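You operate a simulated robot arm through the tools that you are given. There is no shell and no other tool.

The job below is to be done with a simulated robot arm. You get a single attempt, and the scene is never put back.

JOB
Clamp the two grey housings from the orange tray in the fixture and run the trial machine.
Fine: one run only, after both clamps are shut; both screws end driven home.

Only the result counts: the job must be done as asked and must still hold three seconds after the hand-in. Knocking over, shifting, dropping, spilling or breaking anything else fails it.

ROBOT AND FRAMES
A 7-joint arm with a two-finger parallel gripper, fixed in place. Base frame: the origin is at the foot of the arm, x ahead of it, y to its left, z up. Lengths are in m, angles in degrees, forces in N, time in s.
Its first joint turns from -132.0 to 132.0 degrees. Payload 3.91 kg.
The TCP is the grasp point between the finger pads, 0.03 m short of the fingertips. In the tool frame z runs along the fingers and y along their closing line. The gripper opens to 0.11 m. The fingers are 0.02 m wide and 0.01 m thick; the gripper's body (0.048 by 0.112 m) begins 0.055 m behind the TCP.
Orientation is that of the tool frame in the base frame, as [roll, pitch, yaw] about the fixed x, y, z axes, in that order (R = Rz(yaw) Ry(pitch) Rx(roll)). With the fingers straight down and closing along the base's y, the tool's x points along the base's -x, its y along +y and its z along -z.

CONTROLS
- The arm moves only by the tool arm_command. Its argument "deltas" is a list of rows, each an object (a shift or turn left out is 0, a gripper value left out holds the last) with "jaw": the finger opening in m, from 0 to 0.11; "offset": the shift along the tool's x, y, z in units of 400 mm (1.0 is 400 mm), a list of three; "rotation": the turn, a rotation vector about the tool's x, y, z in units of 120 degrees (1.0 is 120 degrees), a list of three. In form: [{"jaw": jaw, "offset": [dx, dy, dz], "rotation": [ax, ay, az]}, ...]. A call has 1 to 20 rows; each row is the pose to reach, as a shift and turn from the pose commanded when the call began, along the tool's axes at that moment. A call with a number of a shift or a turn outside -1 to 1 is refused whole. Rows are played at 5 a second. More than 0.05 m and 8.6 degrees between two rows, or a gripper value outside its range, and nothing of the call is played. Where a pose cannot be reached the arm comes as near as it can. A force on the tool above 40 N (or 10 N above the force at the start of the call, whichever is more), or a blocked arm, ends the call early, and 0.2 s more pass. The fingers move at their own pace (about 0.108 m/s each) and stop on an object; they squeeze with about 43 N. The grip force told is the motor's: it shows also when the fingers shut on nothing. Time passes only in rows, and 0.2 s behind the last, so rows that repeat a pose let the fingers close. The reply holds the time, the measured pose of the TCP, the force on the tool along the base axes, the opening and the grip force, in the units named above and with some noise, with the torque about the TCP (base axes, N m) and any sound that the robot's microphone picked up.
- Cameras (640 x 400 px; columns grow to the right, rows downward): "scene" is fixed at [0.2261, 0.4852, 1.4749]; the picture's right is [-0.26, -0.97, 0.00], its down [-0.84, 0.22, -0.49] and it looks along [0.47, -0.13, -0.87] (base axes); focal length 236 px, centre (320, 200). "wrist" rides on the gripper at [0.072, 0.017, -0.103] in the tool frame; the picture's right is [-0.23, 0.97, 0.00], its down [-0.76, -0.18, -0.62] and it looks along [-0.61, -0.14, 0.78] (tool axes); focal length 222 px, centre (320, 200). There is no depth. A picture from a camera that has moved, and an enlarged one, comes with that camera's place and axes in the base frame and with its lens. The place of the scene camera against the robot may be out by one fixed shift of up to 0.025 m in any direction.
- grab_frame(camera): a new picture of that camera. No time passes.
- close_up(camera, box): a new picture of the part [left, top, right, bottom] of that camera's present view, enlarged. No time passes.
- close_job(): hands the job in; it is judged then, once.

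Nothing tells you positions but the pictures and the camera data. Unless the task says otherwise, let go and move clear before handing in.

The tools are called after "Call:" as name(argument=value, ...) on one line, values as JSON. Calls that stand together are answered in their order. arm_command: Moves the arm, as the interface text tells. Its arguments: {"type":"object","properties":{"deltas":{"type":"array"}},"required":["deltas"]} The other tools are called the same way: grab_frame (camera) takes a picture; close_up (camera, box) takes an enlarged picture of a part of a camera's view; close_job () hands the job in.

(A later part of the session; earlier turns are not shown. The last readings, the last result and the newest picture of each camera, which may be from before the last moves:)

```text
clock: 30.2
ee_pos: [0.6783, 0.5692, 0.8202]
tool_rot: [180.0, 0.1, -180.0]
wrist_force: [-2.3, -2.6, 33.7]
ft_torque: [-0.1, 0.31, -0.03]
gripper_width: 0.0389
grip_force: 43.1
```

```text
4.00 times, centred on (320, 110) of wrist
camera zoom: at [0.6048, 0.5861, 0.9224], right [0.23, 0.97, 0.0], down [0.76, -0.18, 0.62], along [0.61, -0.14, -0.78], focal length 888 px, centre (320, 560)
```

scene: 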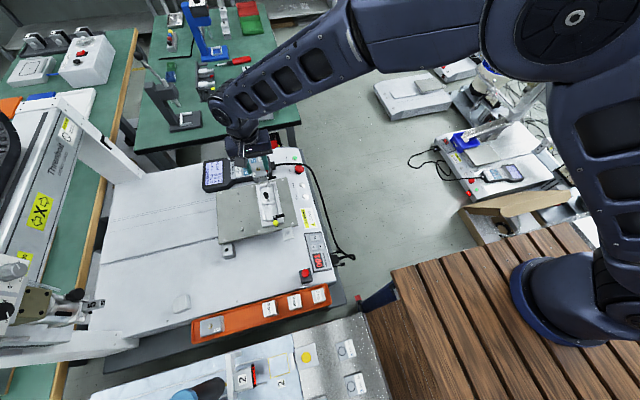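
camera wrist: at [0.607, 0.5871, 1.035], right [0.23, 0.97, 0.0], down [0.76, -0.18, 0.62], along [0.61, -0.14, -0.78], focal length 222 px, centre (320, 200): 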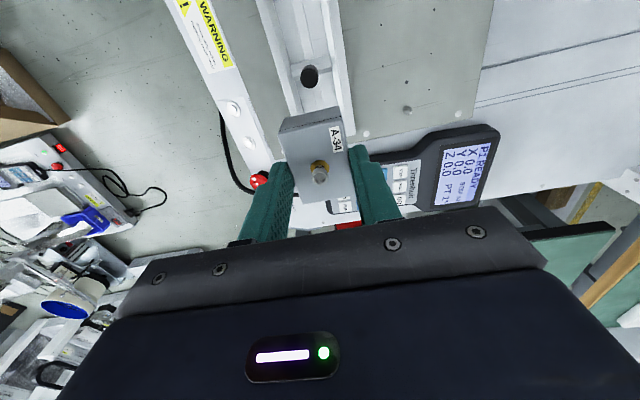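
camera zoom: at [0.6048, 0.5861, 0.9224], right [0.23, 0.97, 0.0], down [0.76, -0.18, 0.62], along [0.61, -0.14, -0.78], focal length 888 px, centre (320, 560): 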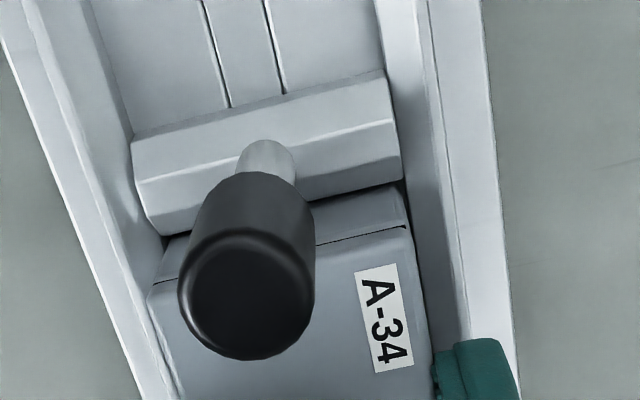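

There is now 33.7 N straight up, evenly centred, so A-34 is resting flat on something. I need to tell whether that is the pocket floor or the wall lead-ins, so I'll look closely before pressing further.

Call:
close_up(camera="scene", box=[260, 186, 284, 204])

Call:
close_up(camera="wrist", box=[336, 85, 368, 125])

Call:
close_up(camera="wrist", box=[278, 98, 310, 148])

Call:
close_up(camera="wrist", box=[300, 190, 372, 220])

```text
16.00 times, centred on (272, 195) of scene
camera zoom: at [0.2261, 0.4852, 1.4749], right [-0.26, -0.97, 0.0], down [-0.84, 0.22, -0.49], along [0.47, -0.13, -0.87], focal length 3778 px, centre (1088, 280)
```

zoom: 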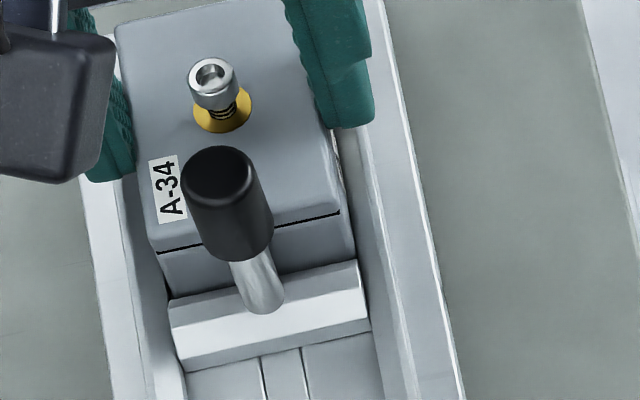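

```text
10.00 times, centred on (352, 105) of wrist
camera zoom: at [0.6048, 0.5861, 0.9224], right [0.23, 0.97, 0.0], down [0.76, -0.18, 0.62], along [0.61, -0.14, -0.78], focal length 2221 px, centre (0, 1150)
```

zoom: 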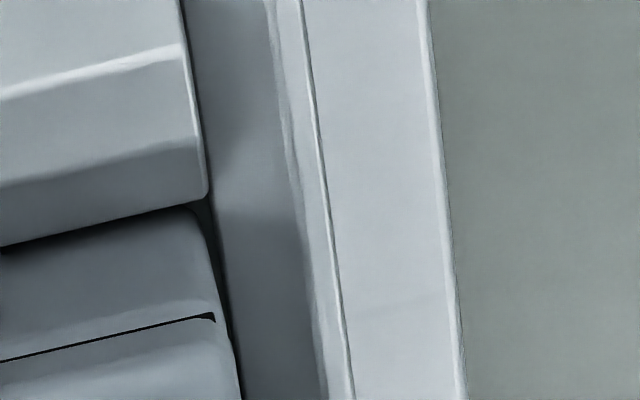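

```text
8.00 times, centred on (294, 123) of wrist
camera zoom: at [0.6048, 0.5861, 0.9224], right [0.23, 0.97, 0.0], down [0.76, -0.18, 0.62], along [0.61, -0.14, -0.78], focal length 1777 px, centre (528, 816)
```

zoom: 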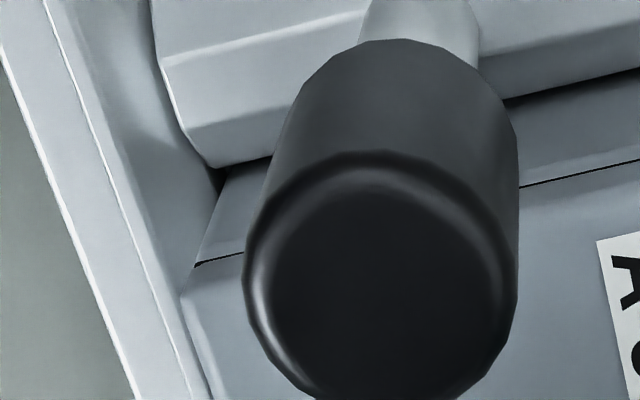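

```text
8.89 times, centred on (336, 205) of wrist
camera zoom: at [0.6048, 0.5861, 0.9224], right [0.23, 0.97, 0.0], down [0.76, -0.18, 0.62], along [0.61, -0.14, -0.78], focal length 1974 px, centre (178, 156)
```

zoom: 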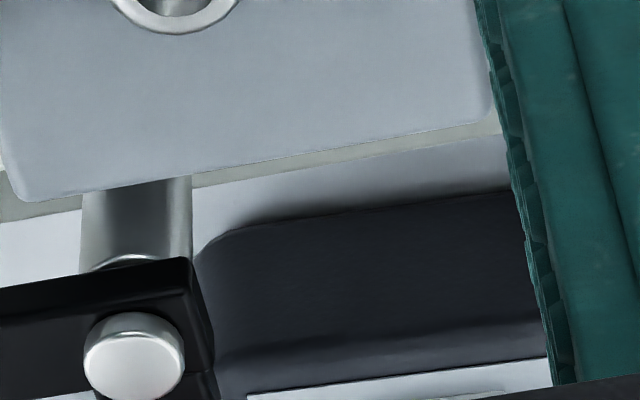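

Going back over the side view, the central strip in the pocket is raised about 6 mm above the base (z ≈ 0.774). That matches the height where A-34 now rests, and the load is flat and centred, so it is seated between stop, bar and walls. I'll take off most of the downward load and release gently.

Call:
arm_command(deltas=[{"jaw": 0.02, "offset": [0, 0, -0.004]}, {"jaw": 0.02, "offset": [0, 0, -0.004]}])

Call:
arm_command(deltas=[{"jaw": 0.041}, {"jaw": 0.044}, {"jaw": 0.05}, {"jaw": 0.054}, {"jaw": 0.054}])

Call:
close_up(camera="wrist", box=[260, 60, 380, 160])

Call:
close_up(camera="wrist", box=[270, 130, 390, 215])

```text
clock: 30.8
ee_pos: [0.6784, 0.5684, 0.8195]
tool_rot: [180.0, 0.0, -180.0]
wrist_force: [9.1, 3.1, 24.5]
ft_torque: [0.26, -0.54, -0.02]
gripper_width: 0.0391
grip_force: 43.1
```

```text
clock: 32.0
ee_pos: [0.6775, 0.5681, 0.8186]
tool_rot: [-179.9, -0.1, 180.0]
wrist_force: [-0.3, -0.3, -0.3]
ft_torque: [0.02, 0.02, 0.04]
gripper_width: 0.0543
grip_force: 0.0
```

```text
4.00 times, centred on (320, 110) of wrist
camera zoom: at [0.6043, 0.5865, 0.9216], right [0.23, 0.97, 0.0], down [0.76, -0.18, 0.62], along [0.61, -0.14, -0.78], focal length 888 px, centre (320, 560)
```

zoom: 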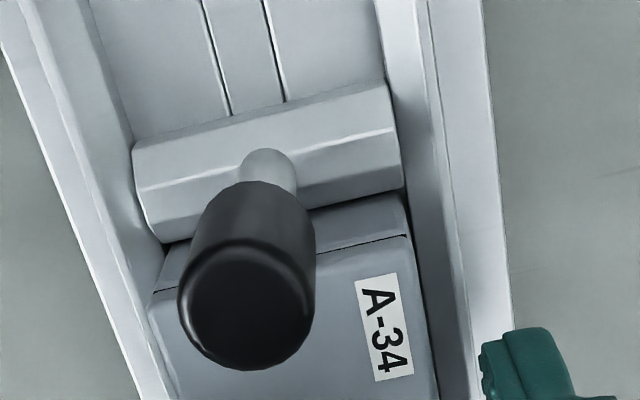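

```text
4.71 times, centred on (330, 172) of wrist
camera zoom: at [0.6043, 0.5865, 0.9216], right [0.23, 0.97, 0.0], down [0.76, -0.18, 0.62], along [0.61, -0.14, -0.78], focal length 1045 px, centre (273, 329)
```

zoom: 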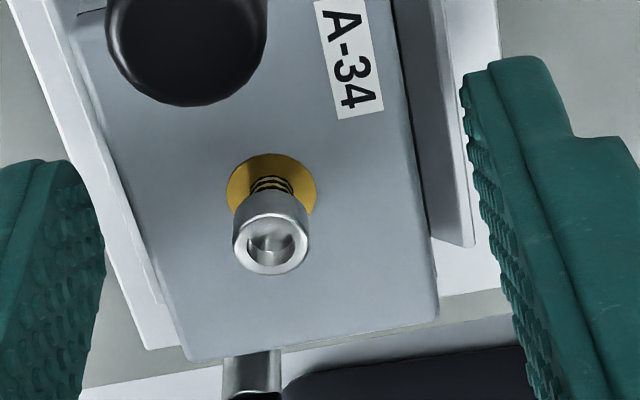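

A-34 is released with zero residual force. I'll raise the hand straight up and check how it sits.

Call:
arm_command(deltas=[{"jaw": 0.054, "offset": [0, 0, -0.04]}, {"jaw": 0.054, "offset": [0, 0, -0.12]}, {"jaw": 0.054, "offset": [0.05, 0, -0.22]}, {"jaw": 0.054, "offset": [0.13, 0, -0.3]}, {"jaw": 0.054, "offset": [0.2, 0, -0.33]}, {"jaw": 0.054, "offset": [0.2, 0, -0.33]}])

Call:
grab_frame(camera="wrist")

Call:
close_up(camera="wrist", box=[270, 60, 370, 190])

Call:
close_up(camera="scene", box=[255, 175, 295, 205])

```text
clock: 33.4
ee_pos: [0.5955, 0.5723, 0.9505]
tool_rot: [-179.8, -0.1, -180.0]
wrist_force: [-0.8, 0.1, -0.4]
ft_torque: [-0.03, -0.01, 0.0]
gripper_width: 0.0539
grip_force: 0.2
```

```text
taken
camera wrist: at [0.5234, 0.5889, 1.0534], right [0.23, 0.97, 0.0], down [0.76, -0.18, 0.62], along [0.61, -0.14, -0.78], focal length 222 px, centre (320, 200)
```

wrist: 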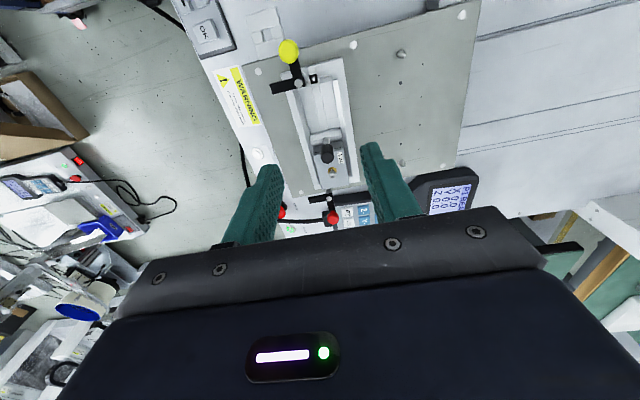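

```text
3.08 times, centred on (320, 125) of wrist
camera zoom: at [0.5234, 0.5889, 1.0534], right [0.23, 0.97, 0.0], down [0.76, -0.18, 0.62], along [0.61, -0.14, -0.78], focal length 684 px, centre (320, 431)
```

zoom: 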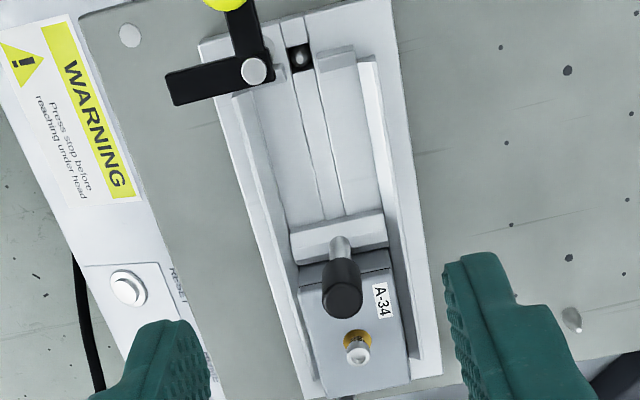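

```text
13.33 times, centred on (275, 190) of scene
camera zoom: at [0.2261, 0.4852, 1.4749], right [-0.26, -0.97, 0.0], down [-0.84, 0.22, -0.49], along [0.47, -0.13, -0.87], focal length 3148 px, centre (920, 333)
```

zoom: 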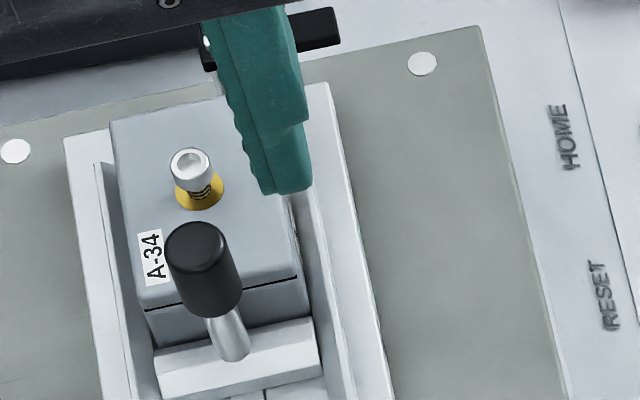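

A-34 sits square between the walls. I'll zoom in on both the housing and the empty near pocket to confirm the raised strip and the seating level.

Call:
close_up(camera="wrist", box=[296, 120, 360, 190])

Call:
close_up(camera="wrist", box=[296, 64, 344, 94])

Call:
close_up(camera="scene", box=[262, 200, 298, 236])

Call:
close_up(camera="scene", box=[262, 186, 282, 200])

```text
5.71 times, centred on (328, 155) of wrist
camera zoom: at [0.5234, 0.5889, 1.0534], right [0.23, 0.97, 0.0], down [0.76, -0.18, 0.62], along [0.61, -0.14, -0.78], focal length 1269 px, centre (274, 457)
```

zoom: 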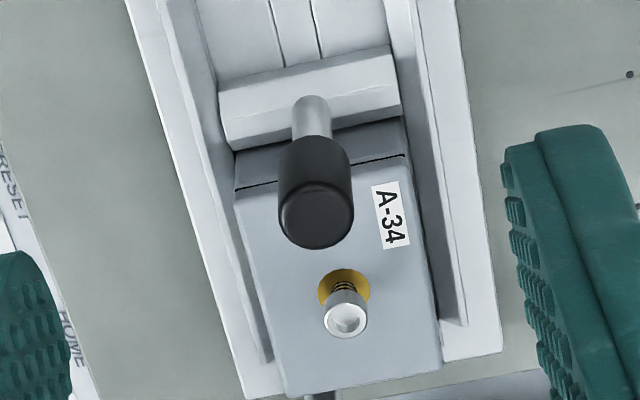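

```text
13.33 times, centred on (320, 79) of wrist
camera zoom: at [0.5234, 0.5889, 1.0534], right [0.23, 0.97, 0.0], down [0.76, -0.18, 0.62], along [0.61, -0.14, -0.78], focal length 2962 px, centre (320, 1813)
```

zoom: 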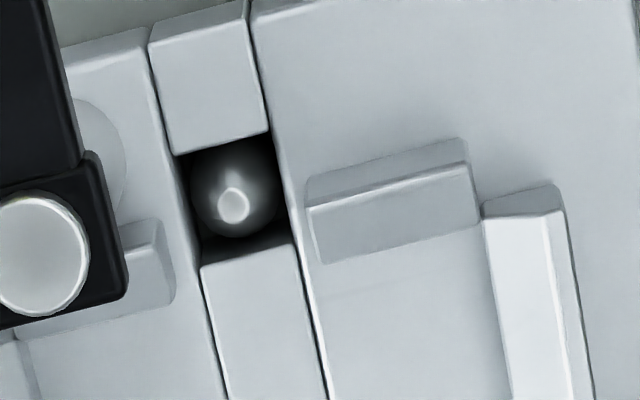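

```text
11.11 times, centred on (280, 218) of scene
camera zoom: at [0.2261, 0.4852, 1.4749], right [-0.26, -0.97, 0.0], down [-0.84, 0.22, -0.49], along [0.47, -0.13, -0.87], focal length 2624 px, centre (764, 0)
```

zoom: 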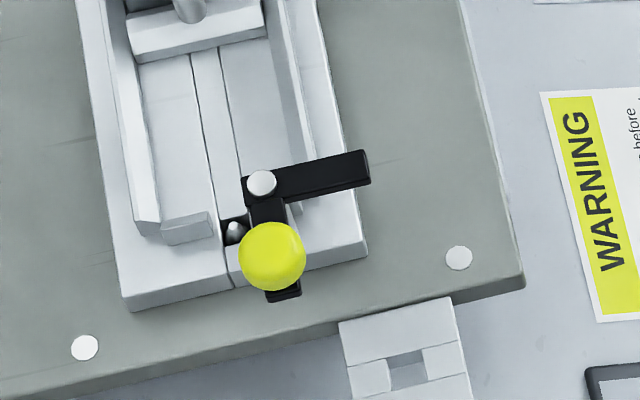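

```text
16.00 times, centred on (272, 193) of scene
camera zoom: at [0.2261, 0.4852, 1.4749], right [-0.26, -0.97, 0.0], down [-0.84, 0.22, -0.49], along [0.47, -0.13, -0.87], focal length 3778 px, centre (1088, 312)
```

zoom: 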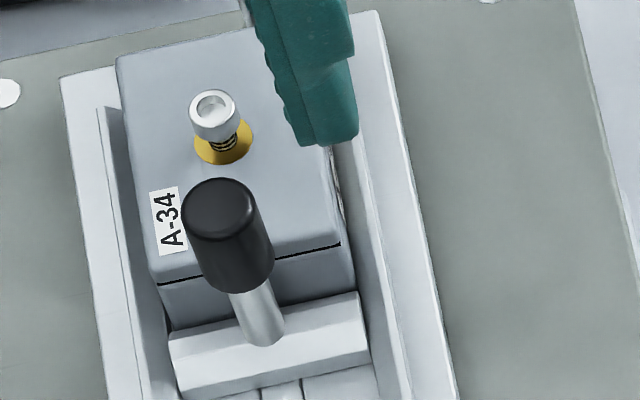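

A-34 is level on the raised strip and snug between bar, stop and walls. Now for A-52: I'll travel high to above it and turn the hand to yaw −90.

Call:
arm_command(deltas=[{"jaw": 0.058, "offset": [0.059, 0.0445, 0], "rotation": [0, 0, -0.0625]}, {"jaw": 0.058, "offset": [0.118, 0.089, 0], "rotation": [0, 0, -0.125]}, {"jaw": 0.058, "offset": [0.177, 0.1335, 0], "rotation": [0, 0, -0.1875]}, {"jaw": 0.058, "offset": [0.236, 0.178, 0], "rotation": [0, 0, -0.25]}, {"jaw": 0.058, "offset": [0.295, 0.2225, 0], "rotation": [0, 0, -0.3125]}, {"jaw": 0.058, "offset": [0.354, 0.267, 0], "rotation": [0, 0, -0.375]}, {"jaw": 0.058, "offset": [0.413, 0.3115, 0], "rotation": [0, 0, -0.4375]}, {"jaw": 0.058, "offset": [0.472, 0.356, 0], "rotation": [0, 0, -0.5]}, {"jaw": 0.058, "offset": [0.531, 0.4005, 0], "rotation": [0, 0, -0.5625]}, {"jaw": 0.058, "offset": [0.59, 0.445, 0], "rotation": [0, 0, -0.625]}, {"jaw": 0.058, "offset": [0.65, 0.49, 0.02], "rotation": [0, 0, -0.6875]}, {"jaw": 0.058, "offset": [0.709, 0.534, 0.05], "rotation": [0, 0, -0.75]}, {"jaw": 0.058, "offset": [0.709, 0.534, 0.05], "rotation": [0, 0, -0.75]}])

Call:
grab_frame(camera="wrist")

Call:
close_up(camera="wrist", box=[270, 60, 390, 160])

Call:
close_up(camera="scene", box=[200, 140, 360, 260])

```text
clock: 36.2
ee_pos: [0.3132, 0.784, 0.9311]
tool_rot: [180.0, -0.1, -89.9]
wrist_force: [0.0, 0.0, -0.8]
ft_torque: [-0.02, -0.04, 0.04]
gripper_width: 0.0581
grip_force: 0.1
```

```text
taken
camera wrist: at [0.2971, 0.7123, 1.0334], right [-0.97, 0.23, 0.0], down [0.18, 0.76, 0.62], along [0.14, 0.61, -0.78], focal length 222 px, centre (320, 200)
```

wrist: 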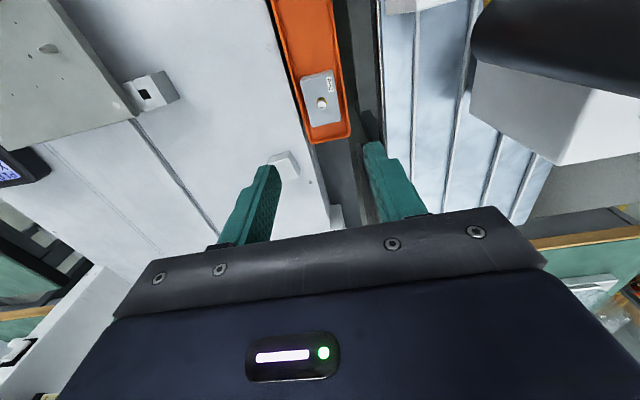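

```text
4.00 times, centred on (330, 110) of wrist
camera zoom: at [0.2971, 0.7123, 1.0334], right [-0.97, 0.23, 0.0], down [0.18, 0.76, 0.62], along [0.14, 0.61, -0.78], focal length 888 px, centre (280, 560)
```

zoom: 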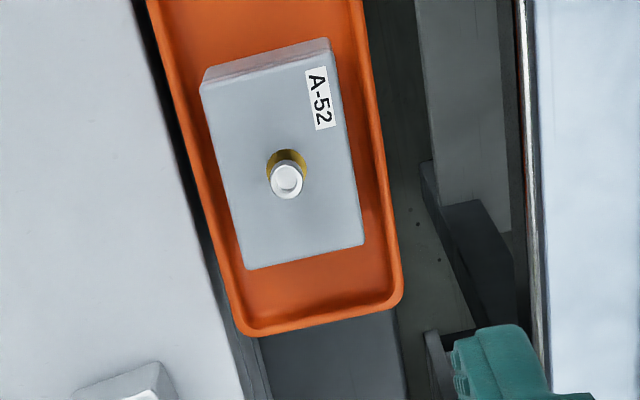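

```text
3.33 times, centred on (280, 200) of scene
camera zoom: at [0.2261, 0.4852, 1.4749], right [-0.26, -0.97, 0.0], down [-0.84, 0.22, -0.49], along [0.47, -0.13, -0.87], focal length 787 px, centre (453, 200)
```

zoom: 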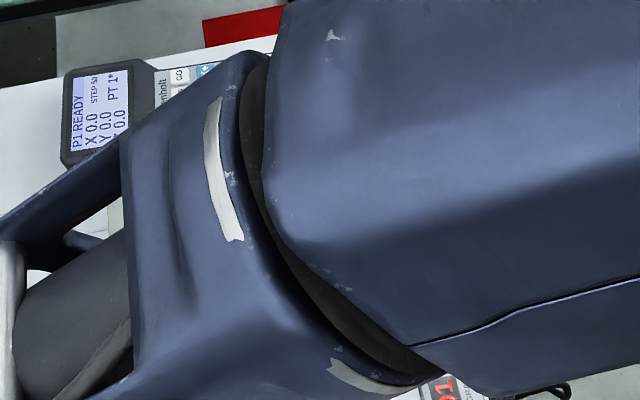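

A-52's centre measures about (0.312, 0.785), with the gripper within 1.5 mm of it. I'll correct and lower, checking part way.

Call:
arm_command(deltas=[{"jaw": 0.058, "offset": [-0.002, 0.004, 0.08]}, {"jaw": 0.058, "offset": [-0.002, 0.004, 0.17]}, {"jaw": 0.058, "offset": [-0.002, 0.004, 0.26]}, {"jaw": 0.058, "offset": [-0.002, 0.004, 0.325]}, {"jaw": 0.058, "offset": [-0.002, 0.004, 0.325]}])

Call:
close_up(camera="wrist", box=[240, 80, 400, 200])

```text
clock: 37.4
ee_pos: [0.312, 0.783, 0.8024]
tool_rot: [179.8, 0.0, -90.0]
wrist_force: [-0.2, -0.1, 0.4]
ft_torque: [-0.01, -0.02, 0.01]
gripper_width: 0.058
grip_force: 0.1
```

```text
3.33 times, centred on (320, 140) of wrist
camera zoom: at [0.2955, 0.7119, 0.905], right [-0.97, 0.23, 0.0], down [0.18, 0.76, 0.62], along [0.14, 0.61, -0.78], focal length 740 px, centre (320, 400)
```

zoom: 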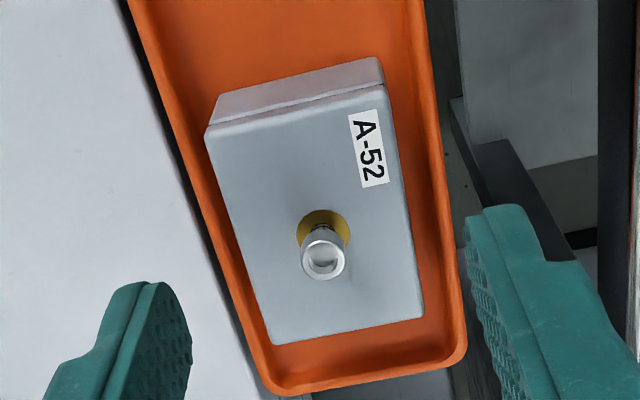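

Aligned within half a millimetre. Lowering to the same grasp height as before and closing.

Call:
arm_command(deltas=[{"jaw": 0.058, "offset": [-0.001, 0.001, 0.03]}, {"jaw": 0.058, "offset": [-0.001, 0.001, 0.055]}, {"jaw": 0.058, "offset": [-0.001, 0.001, 0.079]}, {"jaw": 0.058, "offset": [-0.001, 0.001, 0.079]}, {"jaw": 0.05, "offset": [-0.001, 0.001, 0.079]}, {"jaw": 0.044, "offset": [-0.001, 0.001, 0.079]}, {"jaw": 0.036, "offset": [-0.001, 0.001, 0.079]}, {"jaw": 0.03, "offset": [-0.001, 0.001, 0.079]}, {"jaw": 0.02, "offset": [-0.001, 0.001, 0.079]}, {"jaw": 0.02, "offset": [-0.001, 0.001, 0.079]}])

Call:
close_up(camera="wrist", box=[240, 80, 400, 200])

```text
clock: 39.6
ee_pos: [0.3111, 0.7832, 0.7693]
tool_rot: [179.9, 0.0, -90.0]
wrist_force: [-0.4, 0.5, 0.5]
ft_torque: [-0.01, -0.01, -0.01]
gripper_width: 0.0388
grip_force: 42.8
```

```text
3.33 times, centred on (320, 140) of wrist
camera zoom: at [0.2946, 0.7123, 0.8722], right [-0.97, 0.23, 0.0], down [0.18, 0.76, 0.62], along [0.14, 0.61, -0.78], focal length 740 px, centre (320, 400)
```

zoom: 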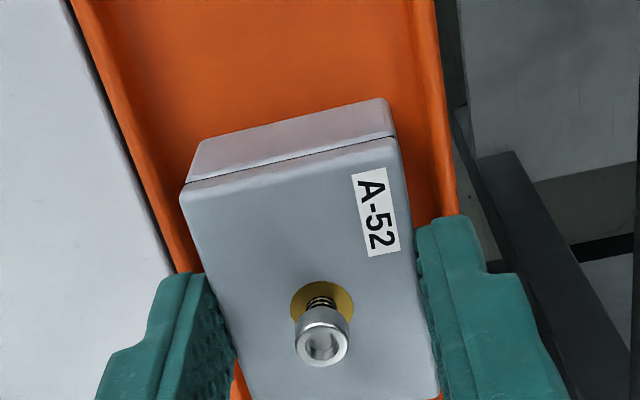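

A-52 is gripped (38.8 mm, full grip force), nearly centred on the TCP. Lifting it and carrying it over the near pocket while turning to yaw 180.

Call:
arm_command(deltas=[{"jaw": 0.02, "offset": [0, 0, -0.03]}, {"jaw": 0.02, "offset": [0, 0, -0.08]}, {"jaw": 0.02, "offset": [0, 0, -0.16]}, {"jaw": 0.02, "offset": [0, 0, -0.25]}, {"jaw": 0.02, "offset": [0, 0, -0.34]}, {"jaw": 0.02, "offset": [0, 0, -0.4]}, {"jaw": 0.02, "offset": [0, 0, -0.4]}])

Call:
arm_command(deltas=[{"jaw": 0.02, "offset": [0.0445, -0.061, 0], "rotation": [0, 0, 0.0625]}, {"jaw": 0.02, "offset": [0.089, -0.122, 0], "rotation": [0, 0, 0.125]}, {"jaw": 0.02, "offset": [0.1335, -0.183, 0], "rotation": [0, 0, 0.1875]}, {"jaw": 0.02, "offset": [0.178, -0.244, 0], "rotation": [0, 0, 0.25]}, {"jaw": 0.02, "offset": [0.2225, -0.305, 0], "rotation": [0, 0, 0.3125]}, {"jaw": 0.02, "offset": [0.267, -0.3665, 0], "rotation": [0, 0, 0.375]}, {"jaw": 0.02, "offset": [0.3115, -0.4275, 0], "rotation": [0, 0, 0.4375]}, {"jaw": 0.02, "offset": [0.356, -0.489, 0], "rotation": [0, 0, 0.5]}, {"jaw": 0.02, "offset": [0.4005, -0.55, 0], "rotation": [0, 0, 0.5625]}, {"jaw": 0.02, "offset": [0.445, -0.611, 0], "rotation": [0, 0, 0.625]}, {"jaw": 0.02, "offset": [0.4895, -0.672, 0], "rotation": [0, 0, 0.6875]}, {"jaw": 0.02, "offset": [0.534, -0.733, 0], "rotation": [0, 0, 0.75]}, {"jaw": 0.02, "offset": [0.534, -0.733, 0], "rotation": [0, 0, 0.75]}])

Call:
grab_frame(camera="wrist")

Call:
close_up(camera="wrist", box=[240, 40, 400, 200])

```text
clock: 41.2
ee_pos: [0.3112, 0.7845, 0.9308]
tool_rot: [180.0, -0.1, -90.0]
wrist_force: [0.4, -0.1, -0.1]
ft_torque: [0.0, -0.01, -0.03]
gripper_width: 0.0387
grip_force: 42.6
```

```text
clock: 44.0
ee_pos: [0.6035, 0.5693, 0.9316]
tool_rot: [-179.9, 0.0, -180.0]
wrist_force: [-0.3, -0.4, -1.3]
ft_torque: [-0.01, 0.0, -0.02]
gripper_width: 0.039
grip_force: 43.8
```

```text
taken
camera wrist: at [0.5322, 0.5876, 1.0339], right [0.23, 0.97, 0.0], down [0.76, -0.18, 0.62], along [0.61, -0.14, -0.78], focal length 222 px, centre (320, 200)
```

wrist: 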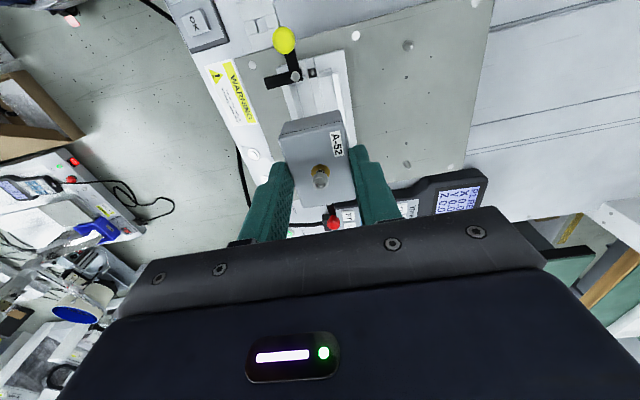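

```text
2.50 times, centred on (320, 120) of wrist
camera zoom: at [0.5322, 0.5876, 1.0339], right [0.23, 0.97, 0.0], down [0.76, -0.18, 0.62], along [0.61, -0.14, -0.78], focal length 555 px, centre (320, 400)
```

zoom: 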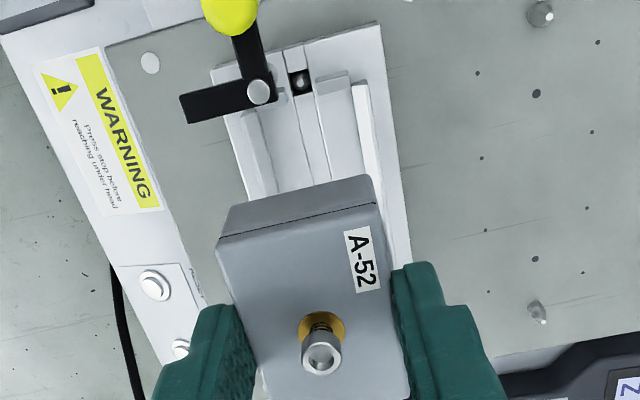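

A-52 is over the near pocket with its near end about 12.6 mm past the clamp pivot (target ≈ 12.1 mm). I'll lower to just above the cap height and re-measure.

Call:
arm_command(deltas=[{"jaw": 0.02, "offset": [0.001, 0, 0.05]}, {"jaw": 0.02, "offset": [0.001, 0, 0.1]}, {"jaw": 0.02, "offset": [0.001, 0, 0.122]}, {"jaw": 0.02, "offset": [0.001, 0, 0.122]}, {"jaw": 0.02, "offset": [0.001, 0, 0.122]}])

Call:
close_up(camera="wrist", box=[260, 40, 380, 140])

Call:
close_up(camera="wrist", box=[290, 60, 354, 100])

Call:
close_up(camera="scene", box=[250, 175, 306, 225])

```text
clock: 45.2
ee_pos: [0.6043, 0.5704, 0.8817]
tool_rot: [-180.0, -0.1, -180.0]
wrist_force: [1.1, 0.6, -0.6]
ft_torque: [0.0, 0.0, 0.0]
gripper_width: 0.0391
grip_force: 43.3
```

```text
4.00 times, centred on (320, 90) of wrist
camera zoom: at [0.5312, 0.5887, 0.9839], right [0.23, 0.97, 0.0], down [0.76, -0.18, 0.62], along [0.61, -0.14, -0.78], focal length 888 px, centre (320, 640)
```

zoom: 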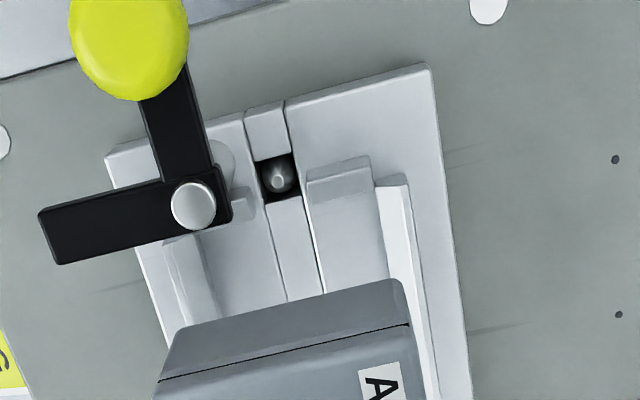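

```text
10.00 times, centred on (322, 80) of wrist
camera zoom: at [0.5312, 0.5887, 0.9839], right [0.23, 0.97, 0.0], down [0.76, -0.18, 0.62], along [0.61, -0.14, -0.78], focal length 2221 px, centre (300, 1400)
```

zoom: 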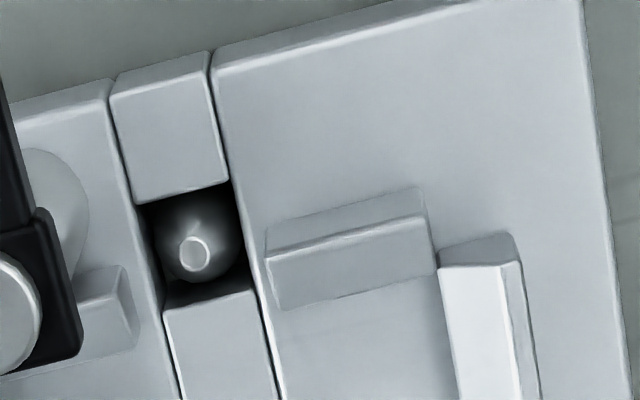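

```text
8.00 times, centred on (278, 200) of scene
camera zoom: at [0.2261, 0.4852, 1.4749], right [-0.26, -0.97, 0.0], down [-0.84, 0.22, -0.49], along [0.47, -0.13, -0.87], focal length 1889 px, centre (656, 200)
```

zoom: 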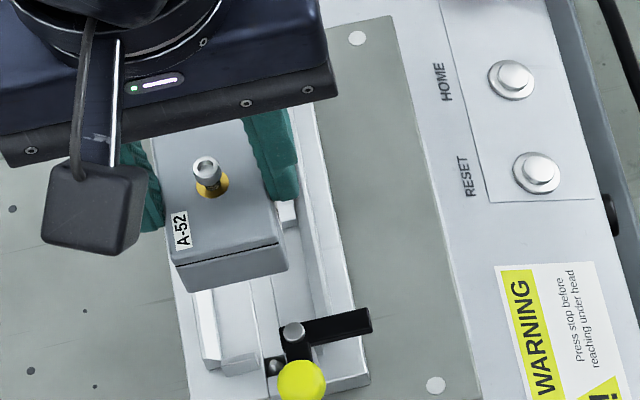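

A-52 needs about 0.8 mm toward +x and 1.1 mm toward −y. I'll correct that first, then lower slowly past the cap.

Call:
arm_command(deltas=[{"jaw": 0.02, "offset": [-0.002, -0.00275, 0]}, {"jaw": 0.02, "offset": [-0.002, -0.00275, 0]}, {"jaw": 0.02, "offset": [-0.002, -0.00275, 0.02]}, {"jaw": 0.02, "offset": [-0.002, -0.00275, 0.04]}, {"jaw": 0.02, "offset": [-0.002, -0.00275, 0.06]}, {"jaw": 0.02, "offset": [-0.002, -0.00275, 0.08]}, {"jaw": 0.02, "offset": [-0.002, -0.00275, 0.1]}, {"jaw": 0.02, "offset": [-0.002, -0.00275, 0.122]}, {"jaw": 0.02, "offset": [-0.002, -0.00275, 0.122]}])

Call:
close_up(camera="wrist", box=[260, 40, 380, 140])

Call:
close_up(camera="wrist", box=[310, 75, 374, 115])

Call:
close_up(camera="scene", box=[255, 180, 295, 210])

```text
clock: 46.4
ee_pos: [0.6044, 0.5709, 0.8621]
tool_rot: [180.0, 0.0, 179.9]
wrist_force: [-2.4, -0.3, 10.6]
ft_torque: [-0.06, -0.27, -0.01]
gripper_width: 0.0391
grip_force: 42.7
stopped in row 5: the force on the tool passed its limit at 53 N (the readings are from after the stop); the commanded pose is now the measured one
```

```text
4.00 times, centred on (320, 90) of wrist
camera zoom: at [0.5323, 0.5884, 0.965], right [0.23, 0.97, 0.0], down [0.76, -0.18, 0.62], along [0.61, -0.14, -0.78], focal length 888 px, centre (320, 640)
```

zoom: 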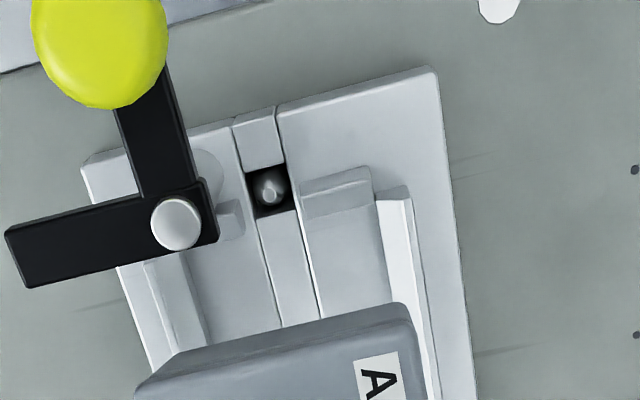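

```text
10.00 times, centred on (342, 95) of wrist
camera zoom: at [0.5323, 0.5884, 0.965], right [0.23, 0.97, 0.0], down [0.76, -0.18, 0.62], along [0.61, -0.14, -0.78], focal length 2221 px, centre (100, 1250)
```

zoom: 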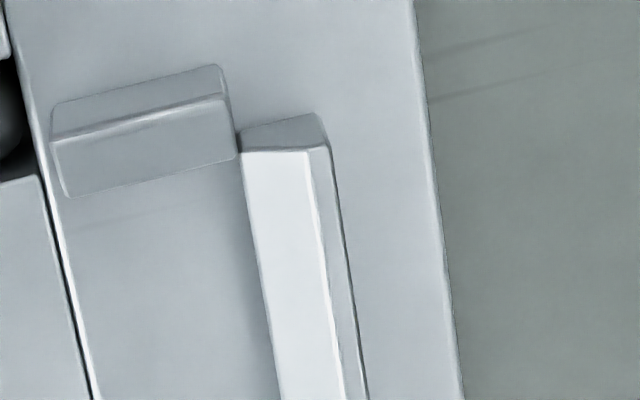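

```text
13.33 times, centred on (275, 195) of scene
camera zoom: at [0.2261, 0.4852, 1.4749], right [-0.26, -0.97, 0.0], down [-0.84, 0.22, -0.49], along [0.47, -0.13, -0.87], focal length 3148 px, centre (920, 267)
```

zoom: 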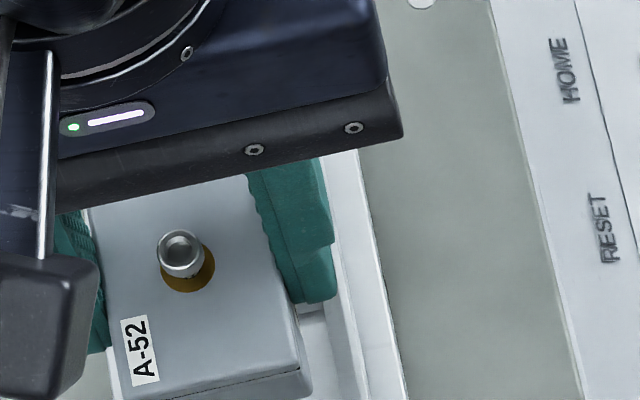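

The far bottom edge of A-52 landed on the cap and the housing seems to have pitched in the grip. I'll look carefully before moving.

Call:
grab_frame(camera="wrist")

Call:
close_up(camera="wrist", box=[250, 80, 400, 215])

Call:
close_up(camera="scene", box=[240, 160, 310, 230])

```text
taken
camera wrist: at [0.5323, 0.5884, 0.965], right [0.23, 0.97, 0.0], down [0.76, -0.18, 0.62], along [0.61, -0.14, -0.78], focal length 222 px, centre (320, 200)
```

wrist: 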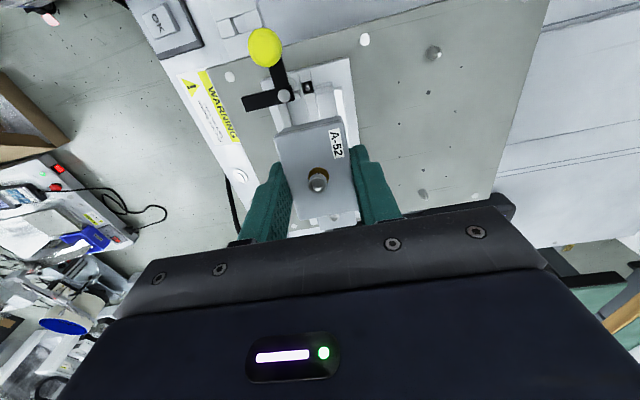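

```text
2.96 times, centred on (325, 148) of wrist
camera zoom: at [0.5323, 0.5884, 0.965], right [0.23, 0.97, 0.0], down [0.76, -0.18, 0.62], along [0.61, -0.14, -0.78], focal length 658 px, centre (305, 356)
```

zoom: 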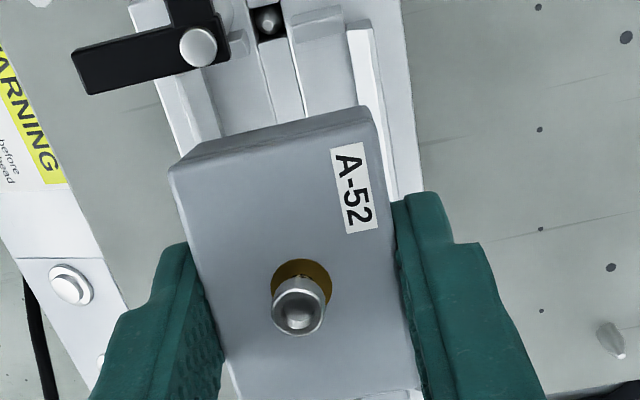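

```text
5.71 times, centred on (275, 195) of scene
camera zoom: at [0.2261, 0.4852, 1.4749], right [-0.26, -0.97, 0.0], down [-0.84, 0.22, -0.49], along [0.47, -0.13, -0.87], focal length 1349 px, centre (577, 229)
```

zoom: 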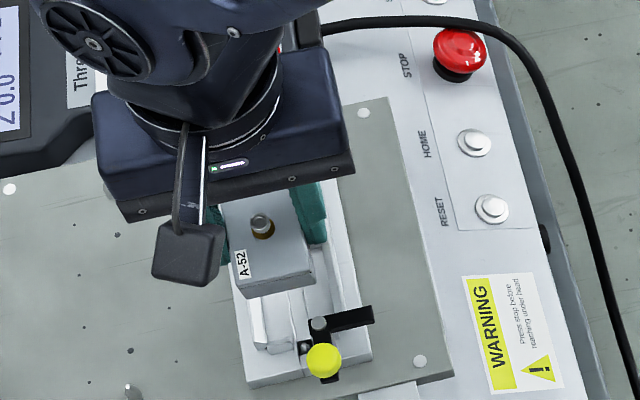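

A-52 pitched in the grip, far end up and near end down. I'll lift straight up clear of the cap, then inspect both the cap and the housing.

Call:
arm_command(deltas=[{"jaw": 0.02, "offset": [0, 0, -0.02]}, {"jaw": 0.02, "offset": [0, 0, -0.07]}, {"jaw": 0.02, "offset": [0, 0, -0.14]}, {"jaw": 0.02, "offset": [0, 0, -0.18]}, {"jaw": 0.02, "offset": [0, 0, -0.18]}])

Call:
close_up(camera="wrist", box=[240, 60, 400, 215])

Call:
close_up(camera="scene", box=[240, 150, 310, 230])

```text
clock: 47.6
ee_pos: [0.6046, 0.5684, 0.9351]
tool_rot: [-180.0, 0.0, 180.0]
wrist_force: [-0.3, 0.1, -0.2]
ft_torque: [-0.02, 0.02, -0.01]
gripper_width: 0.039
grip_force: 43.1
```

```text
2.58 times, centred on (320, 138) of wrist
camera zoom: at [0.532, 0.5863, 1.0373], right [0.23, 0.97, 0.0], down [0.76, -0.18, 0.62], along [0.61, -0.14, -0.78], focal length 573 px, centre (320, 361)
```

zoom: 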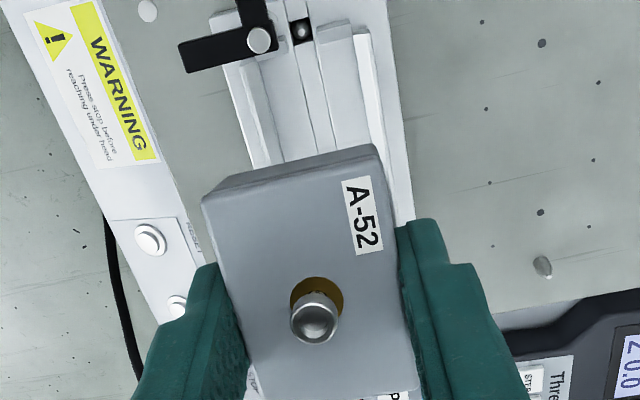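

```text
5.00 times, centred on (275, 190) of scene
camera zoom: at [0.2261, 0.4852, 1.4749], right [-0.26, -0.97, 0.0], down [-0.84, 0.22, -0.49], along [0.47, -0.13, -0.87], focal length 1181 px, centre (545, 250)
```

zoom: 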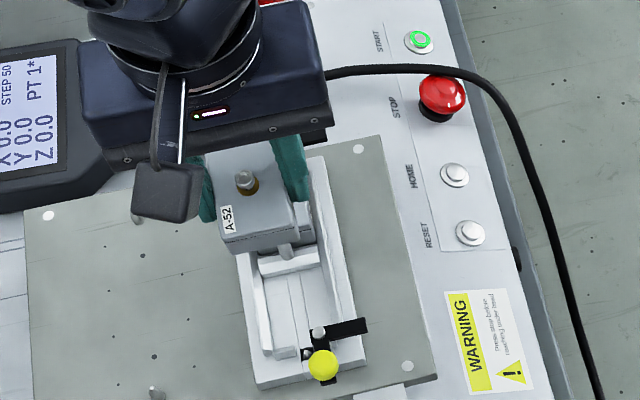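

A-52 slid up and pitched about 7° (far end up), so I need to regrasp it. The open part of the grey plate at about (0.638, 0.682), clear of the two small pins, is a good flat place. I'll carry it there high, tilt the hand 7° to level the housing, and check the cap on the way.

Call:
arm_command(deltas=[{"jaw": 0.02, "offset": [-0.02, 0.07, 0], "rotation": [0, 0.02, 0]}, {"jaw": 0.02, "offset": [-0.04, 0.14, 0], "rotation": [0, 0.04, 0]}, {"jaw": 0.02, "offset": [-0.06, 0.21, 0], "rotation": [0, 0.06, 0]}, {"jaw": 0.02, "offset": [-0.0825, 0.284, 0], "rotation": [0, 0.06, 0]}, {"jaw": 0.02, "offset": [-0.0825, 0.284, 0.08], "rotation": [0, 0.06, 0]}, {"jaw": 0.02, "offset": [-0.0825, 0.284, 0.16], "rotation": [0, 0.06, 0]}, {"jaw": 0.02, "offset": [-0.0825, 0.284, 0.2], "rotation": [0, 0.06, 0]}, {"jaw": 0.02, "offset": [-0.0825, 0.284, 0.2], "rotation": [0, 0.06, 0]}])

Call:
grab_frame(camera="wrist")

Call:
close_up(camera="scene", box=[220, 150, 310, 230])

Call:
close_up(camera="scene", box=[255, 175, 300, 205])

```text
clock: 49.4
ee_pos: [0.638, 0.685, 0.8539]
tool_rot: [179.9, -7.2, 180.0]
wrist_force: [-1.0, -0.2, -0.7]
ft_torque: [-0.01, -0.01, 0.02]
gripper_width: 0.0386
grip_force: 42.7
```

```text
taken
camera wrist: at [0.5784, 0.7023, 0.9647], right [0.22, 0.97, -0.03], down [0.83, -0.18, 0.52], along [0.5, -0.14, -0.85], focal length 222 px, centre (320, 200)
```

wrist: 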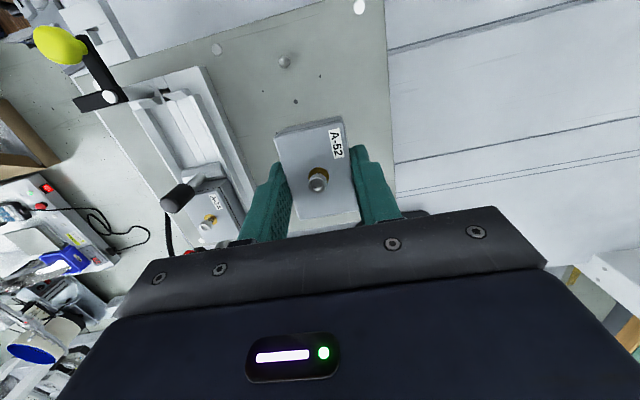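

```text
5.00 times, centred on (265, 190) of scene
camera zoom: at [0.2261, 0.4852, 1.4749], right [-0.26, -0.97, 0.0], down [-0.84, 0.22, -0.49], along [0.47, -0.13, -0.87], focal length 1181 px, centre (595, 250)
```

zoom: 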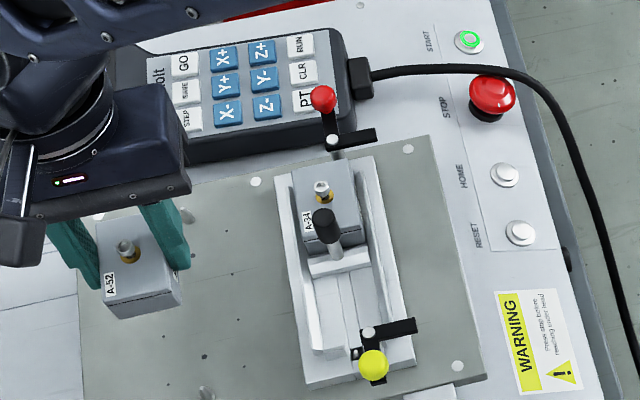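

```text
13.33 times, centred on (278, 190) of scene
camera zoom: at [0.2261, 0.4852, 1.4749], right [-0.26, -0.97, 0.0], down [-0.84, 0.22, -0.49], along [0.47, -0.13, -0.87], focal length 3148 px, centre (887, 333)
```

zoom: 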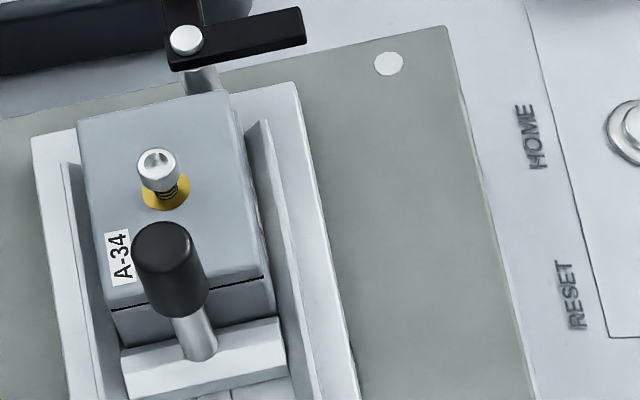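

The cap and A-34 look undisturbed. A-52 is over the clear plate area, so I'll lower it until it gently touches.

Call:
arm_command(deltas=[{"jaw": 0.02, "offset": [-0.006, 0, 0.05]}, {"jaw": 0.02, "offset": [-0.0125, 0, 0.1]}, {"jaw": 0.02, "offset": [-0.0175, 0, 0.139]}, {"jaw": 0.02, "offset": [-0.0175, 0, 0.139]}])

Call:
close_up(camera="wrist", box=[240, 80, 400, 230])

Call:
close_up(camera="scene", box=[220, 170, 270, 220])

```text
clock: 50.4
ee_pos: [0.6393, 0.6838, 0.7987]
tool_rot: [179.9, -7.2, -179.9]
wrist_force: [0.0, 0.3, -1.0]
ft_torque: [-0.03, 0.01, -0.02]
gripper_width: 0.039
grip_force: 42.8
```

```text
2.67 times, centred on (320, 155) of wrist
camera zoom: at [0.5798, 0.702, 0.9091], right [0.23, 0.97, -0.03], down [0.83, -0.18, 0.52], along [0.5, -0.14, -0.85], focal length 592 px, centre (320, 320)
```

zoom: 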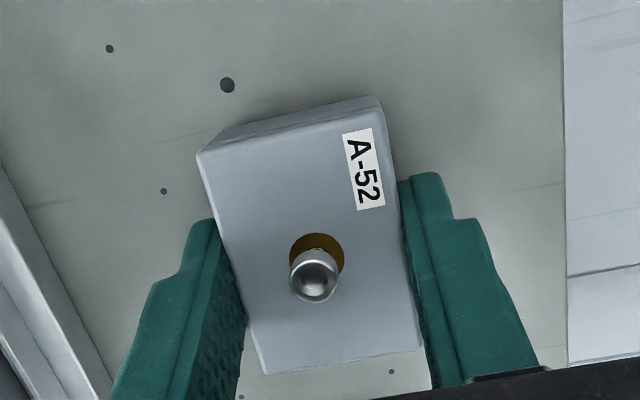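

```text
8.00 times, centred on (245, 195) of scene
camera zoom: at [0.2261, 0.4852, 1.4749], right [-0.26, -0.97, 0.0], down [-0.84, 0.22, -0.49], along [0.47, -0.13, -0.87], focal length 1889 px, centre (920, 240)
```

zoom: 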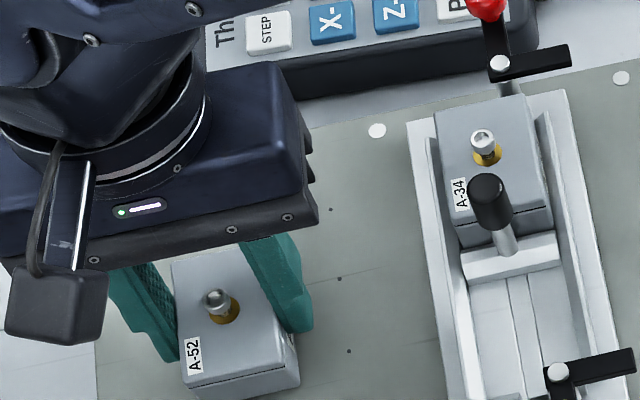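

Still free at z = 0.799. I'll creep down about 1 cm more to touch the plate.

Call:
arm_command(deltas=[{"jaw": 0.02, "offset": [-0.0013, 0, 0.01]}, {"jaw": 0.02, "offset": [-0.002, 0, 0.016]}, {"jaw": 0.02, "offset": [-0.0026, 0, 0.021]}, {"jaw": 0.02, "offset": [-0.003, 0, 0.0245]}, {"jaw": 0.02, "offset": [-0.003, 0, 0.0245]}])

```text
clock: 51.1
ee_pos: [0.6402, 0.6845, 0.7951]
tool_rot: [179.6, -7.0, 179.9]
wrist_force: [0.4, 0.2, 10.2]
ft_torque: [-0.15, 0.33, 0.01]
gripper_width: 0.0386
grip_force: 43.2
stopped in row 3: the force on the tool passed its limit at 42 N (the readings are from after the stop); the commanded pose is now the measured one
```

It touched at z ≈ 0.795, near end first. I'll look at how the housing stands on the plate before opening.

Call:
close_up(camera="wrist", box=[240, 80, 400, 230])

Call:
close_up(camera="scene", box=[230, 185, 262, 215])

Call:
close_up(camera="wrist", box=[280, 90, 360, 140])

```text
2.67 times, centred on (320, 155) of wrist
camera zoom: at [0.5804, 0.7027, 0.9061], right [0.23, 0.97, -0.02], down [0.83, -0.18, 0.52], along [0.51, -0.14, -0.85], focal length 592 px, centre (320, 320)
```

zoom: 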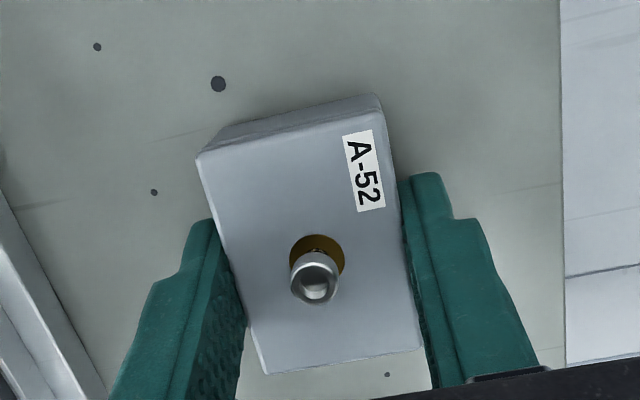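

```text
13.33 times, centred on (246, 200) of scene
camera zoom: at [0.2261, 0.4852, 1.4749], right [-0.26, -0.97, 0.0], down [-0.84, 0.22, -0.49], along [0.47, -0.13, -0.87], focal length 3148 px, centre (1307, 200)
```

zoom: 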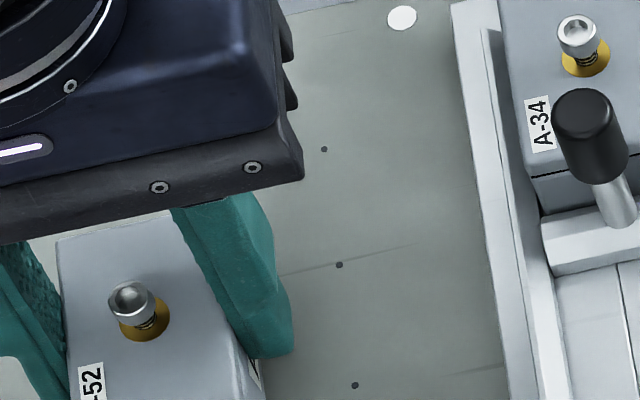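

```text
8.00 times, centred on (320, 115) of wrist
camera zoom: at [0.5804, 0.7027, 0.9061], right [0.23, 0.97, -0.02], down [0.83, -0.18, 0.52], along [0.51, -0.14, -0.85], focal length 1777 px, centre (320, 880)
```

zoom: 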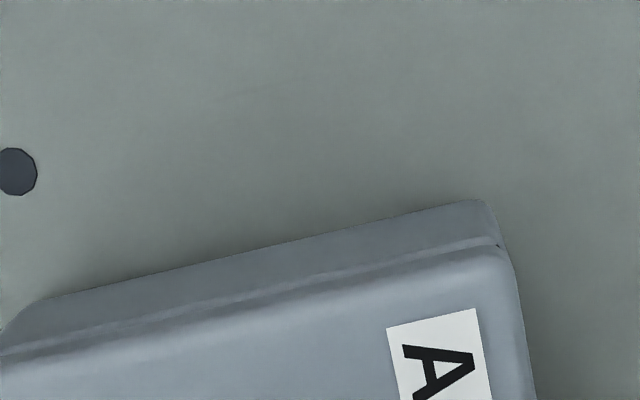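

The near edge is in contact and the housing is close to level. I'll open the fingers slowly so it settles on the plate.

Call:
arm_command(deltas=[{"jaw": 0.0385}, {"jaw": 0.04}, {"jaw": 0.042}, {"jaw": 0.046}, {"jaw": 0.052}, {"jaw": 0.058}, {"jaw": 0.058}])

Call:
close_up(camera="wrist", box=[240, 80, 400, 230])

```text
clock: 52.7
ee_pos: [0.6387, 0.6855, 0.7934]
tool_rot: [179.8, -7.0, -180.0]
wrist_force: [1.1, -0.6, 0.2]
ft_torque: [0.01, 0.01, 0.02]
gripper_width: 0.0581
grip_force: 0.1
```

```text
2.67 times, centred on (320, 155) of wrist
camera zoom: at [0.5803, 0.7026, 0.9049], right [0.23, 0.97, -0.02], down [0.83, -0.18, 0.52], along [0.51, -0.14, -0.85], focal length 592 px, centre (320, 320)
```

zoom: 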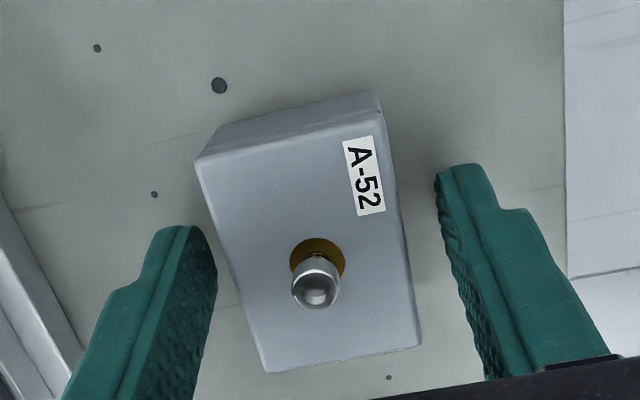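

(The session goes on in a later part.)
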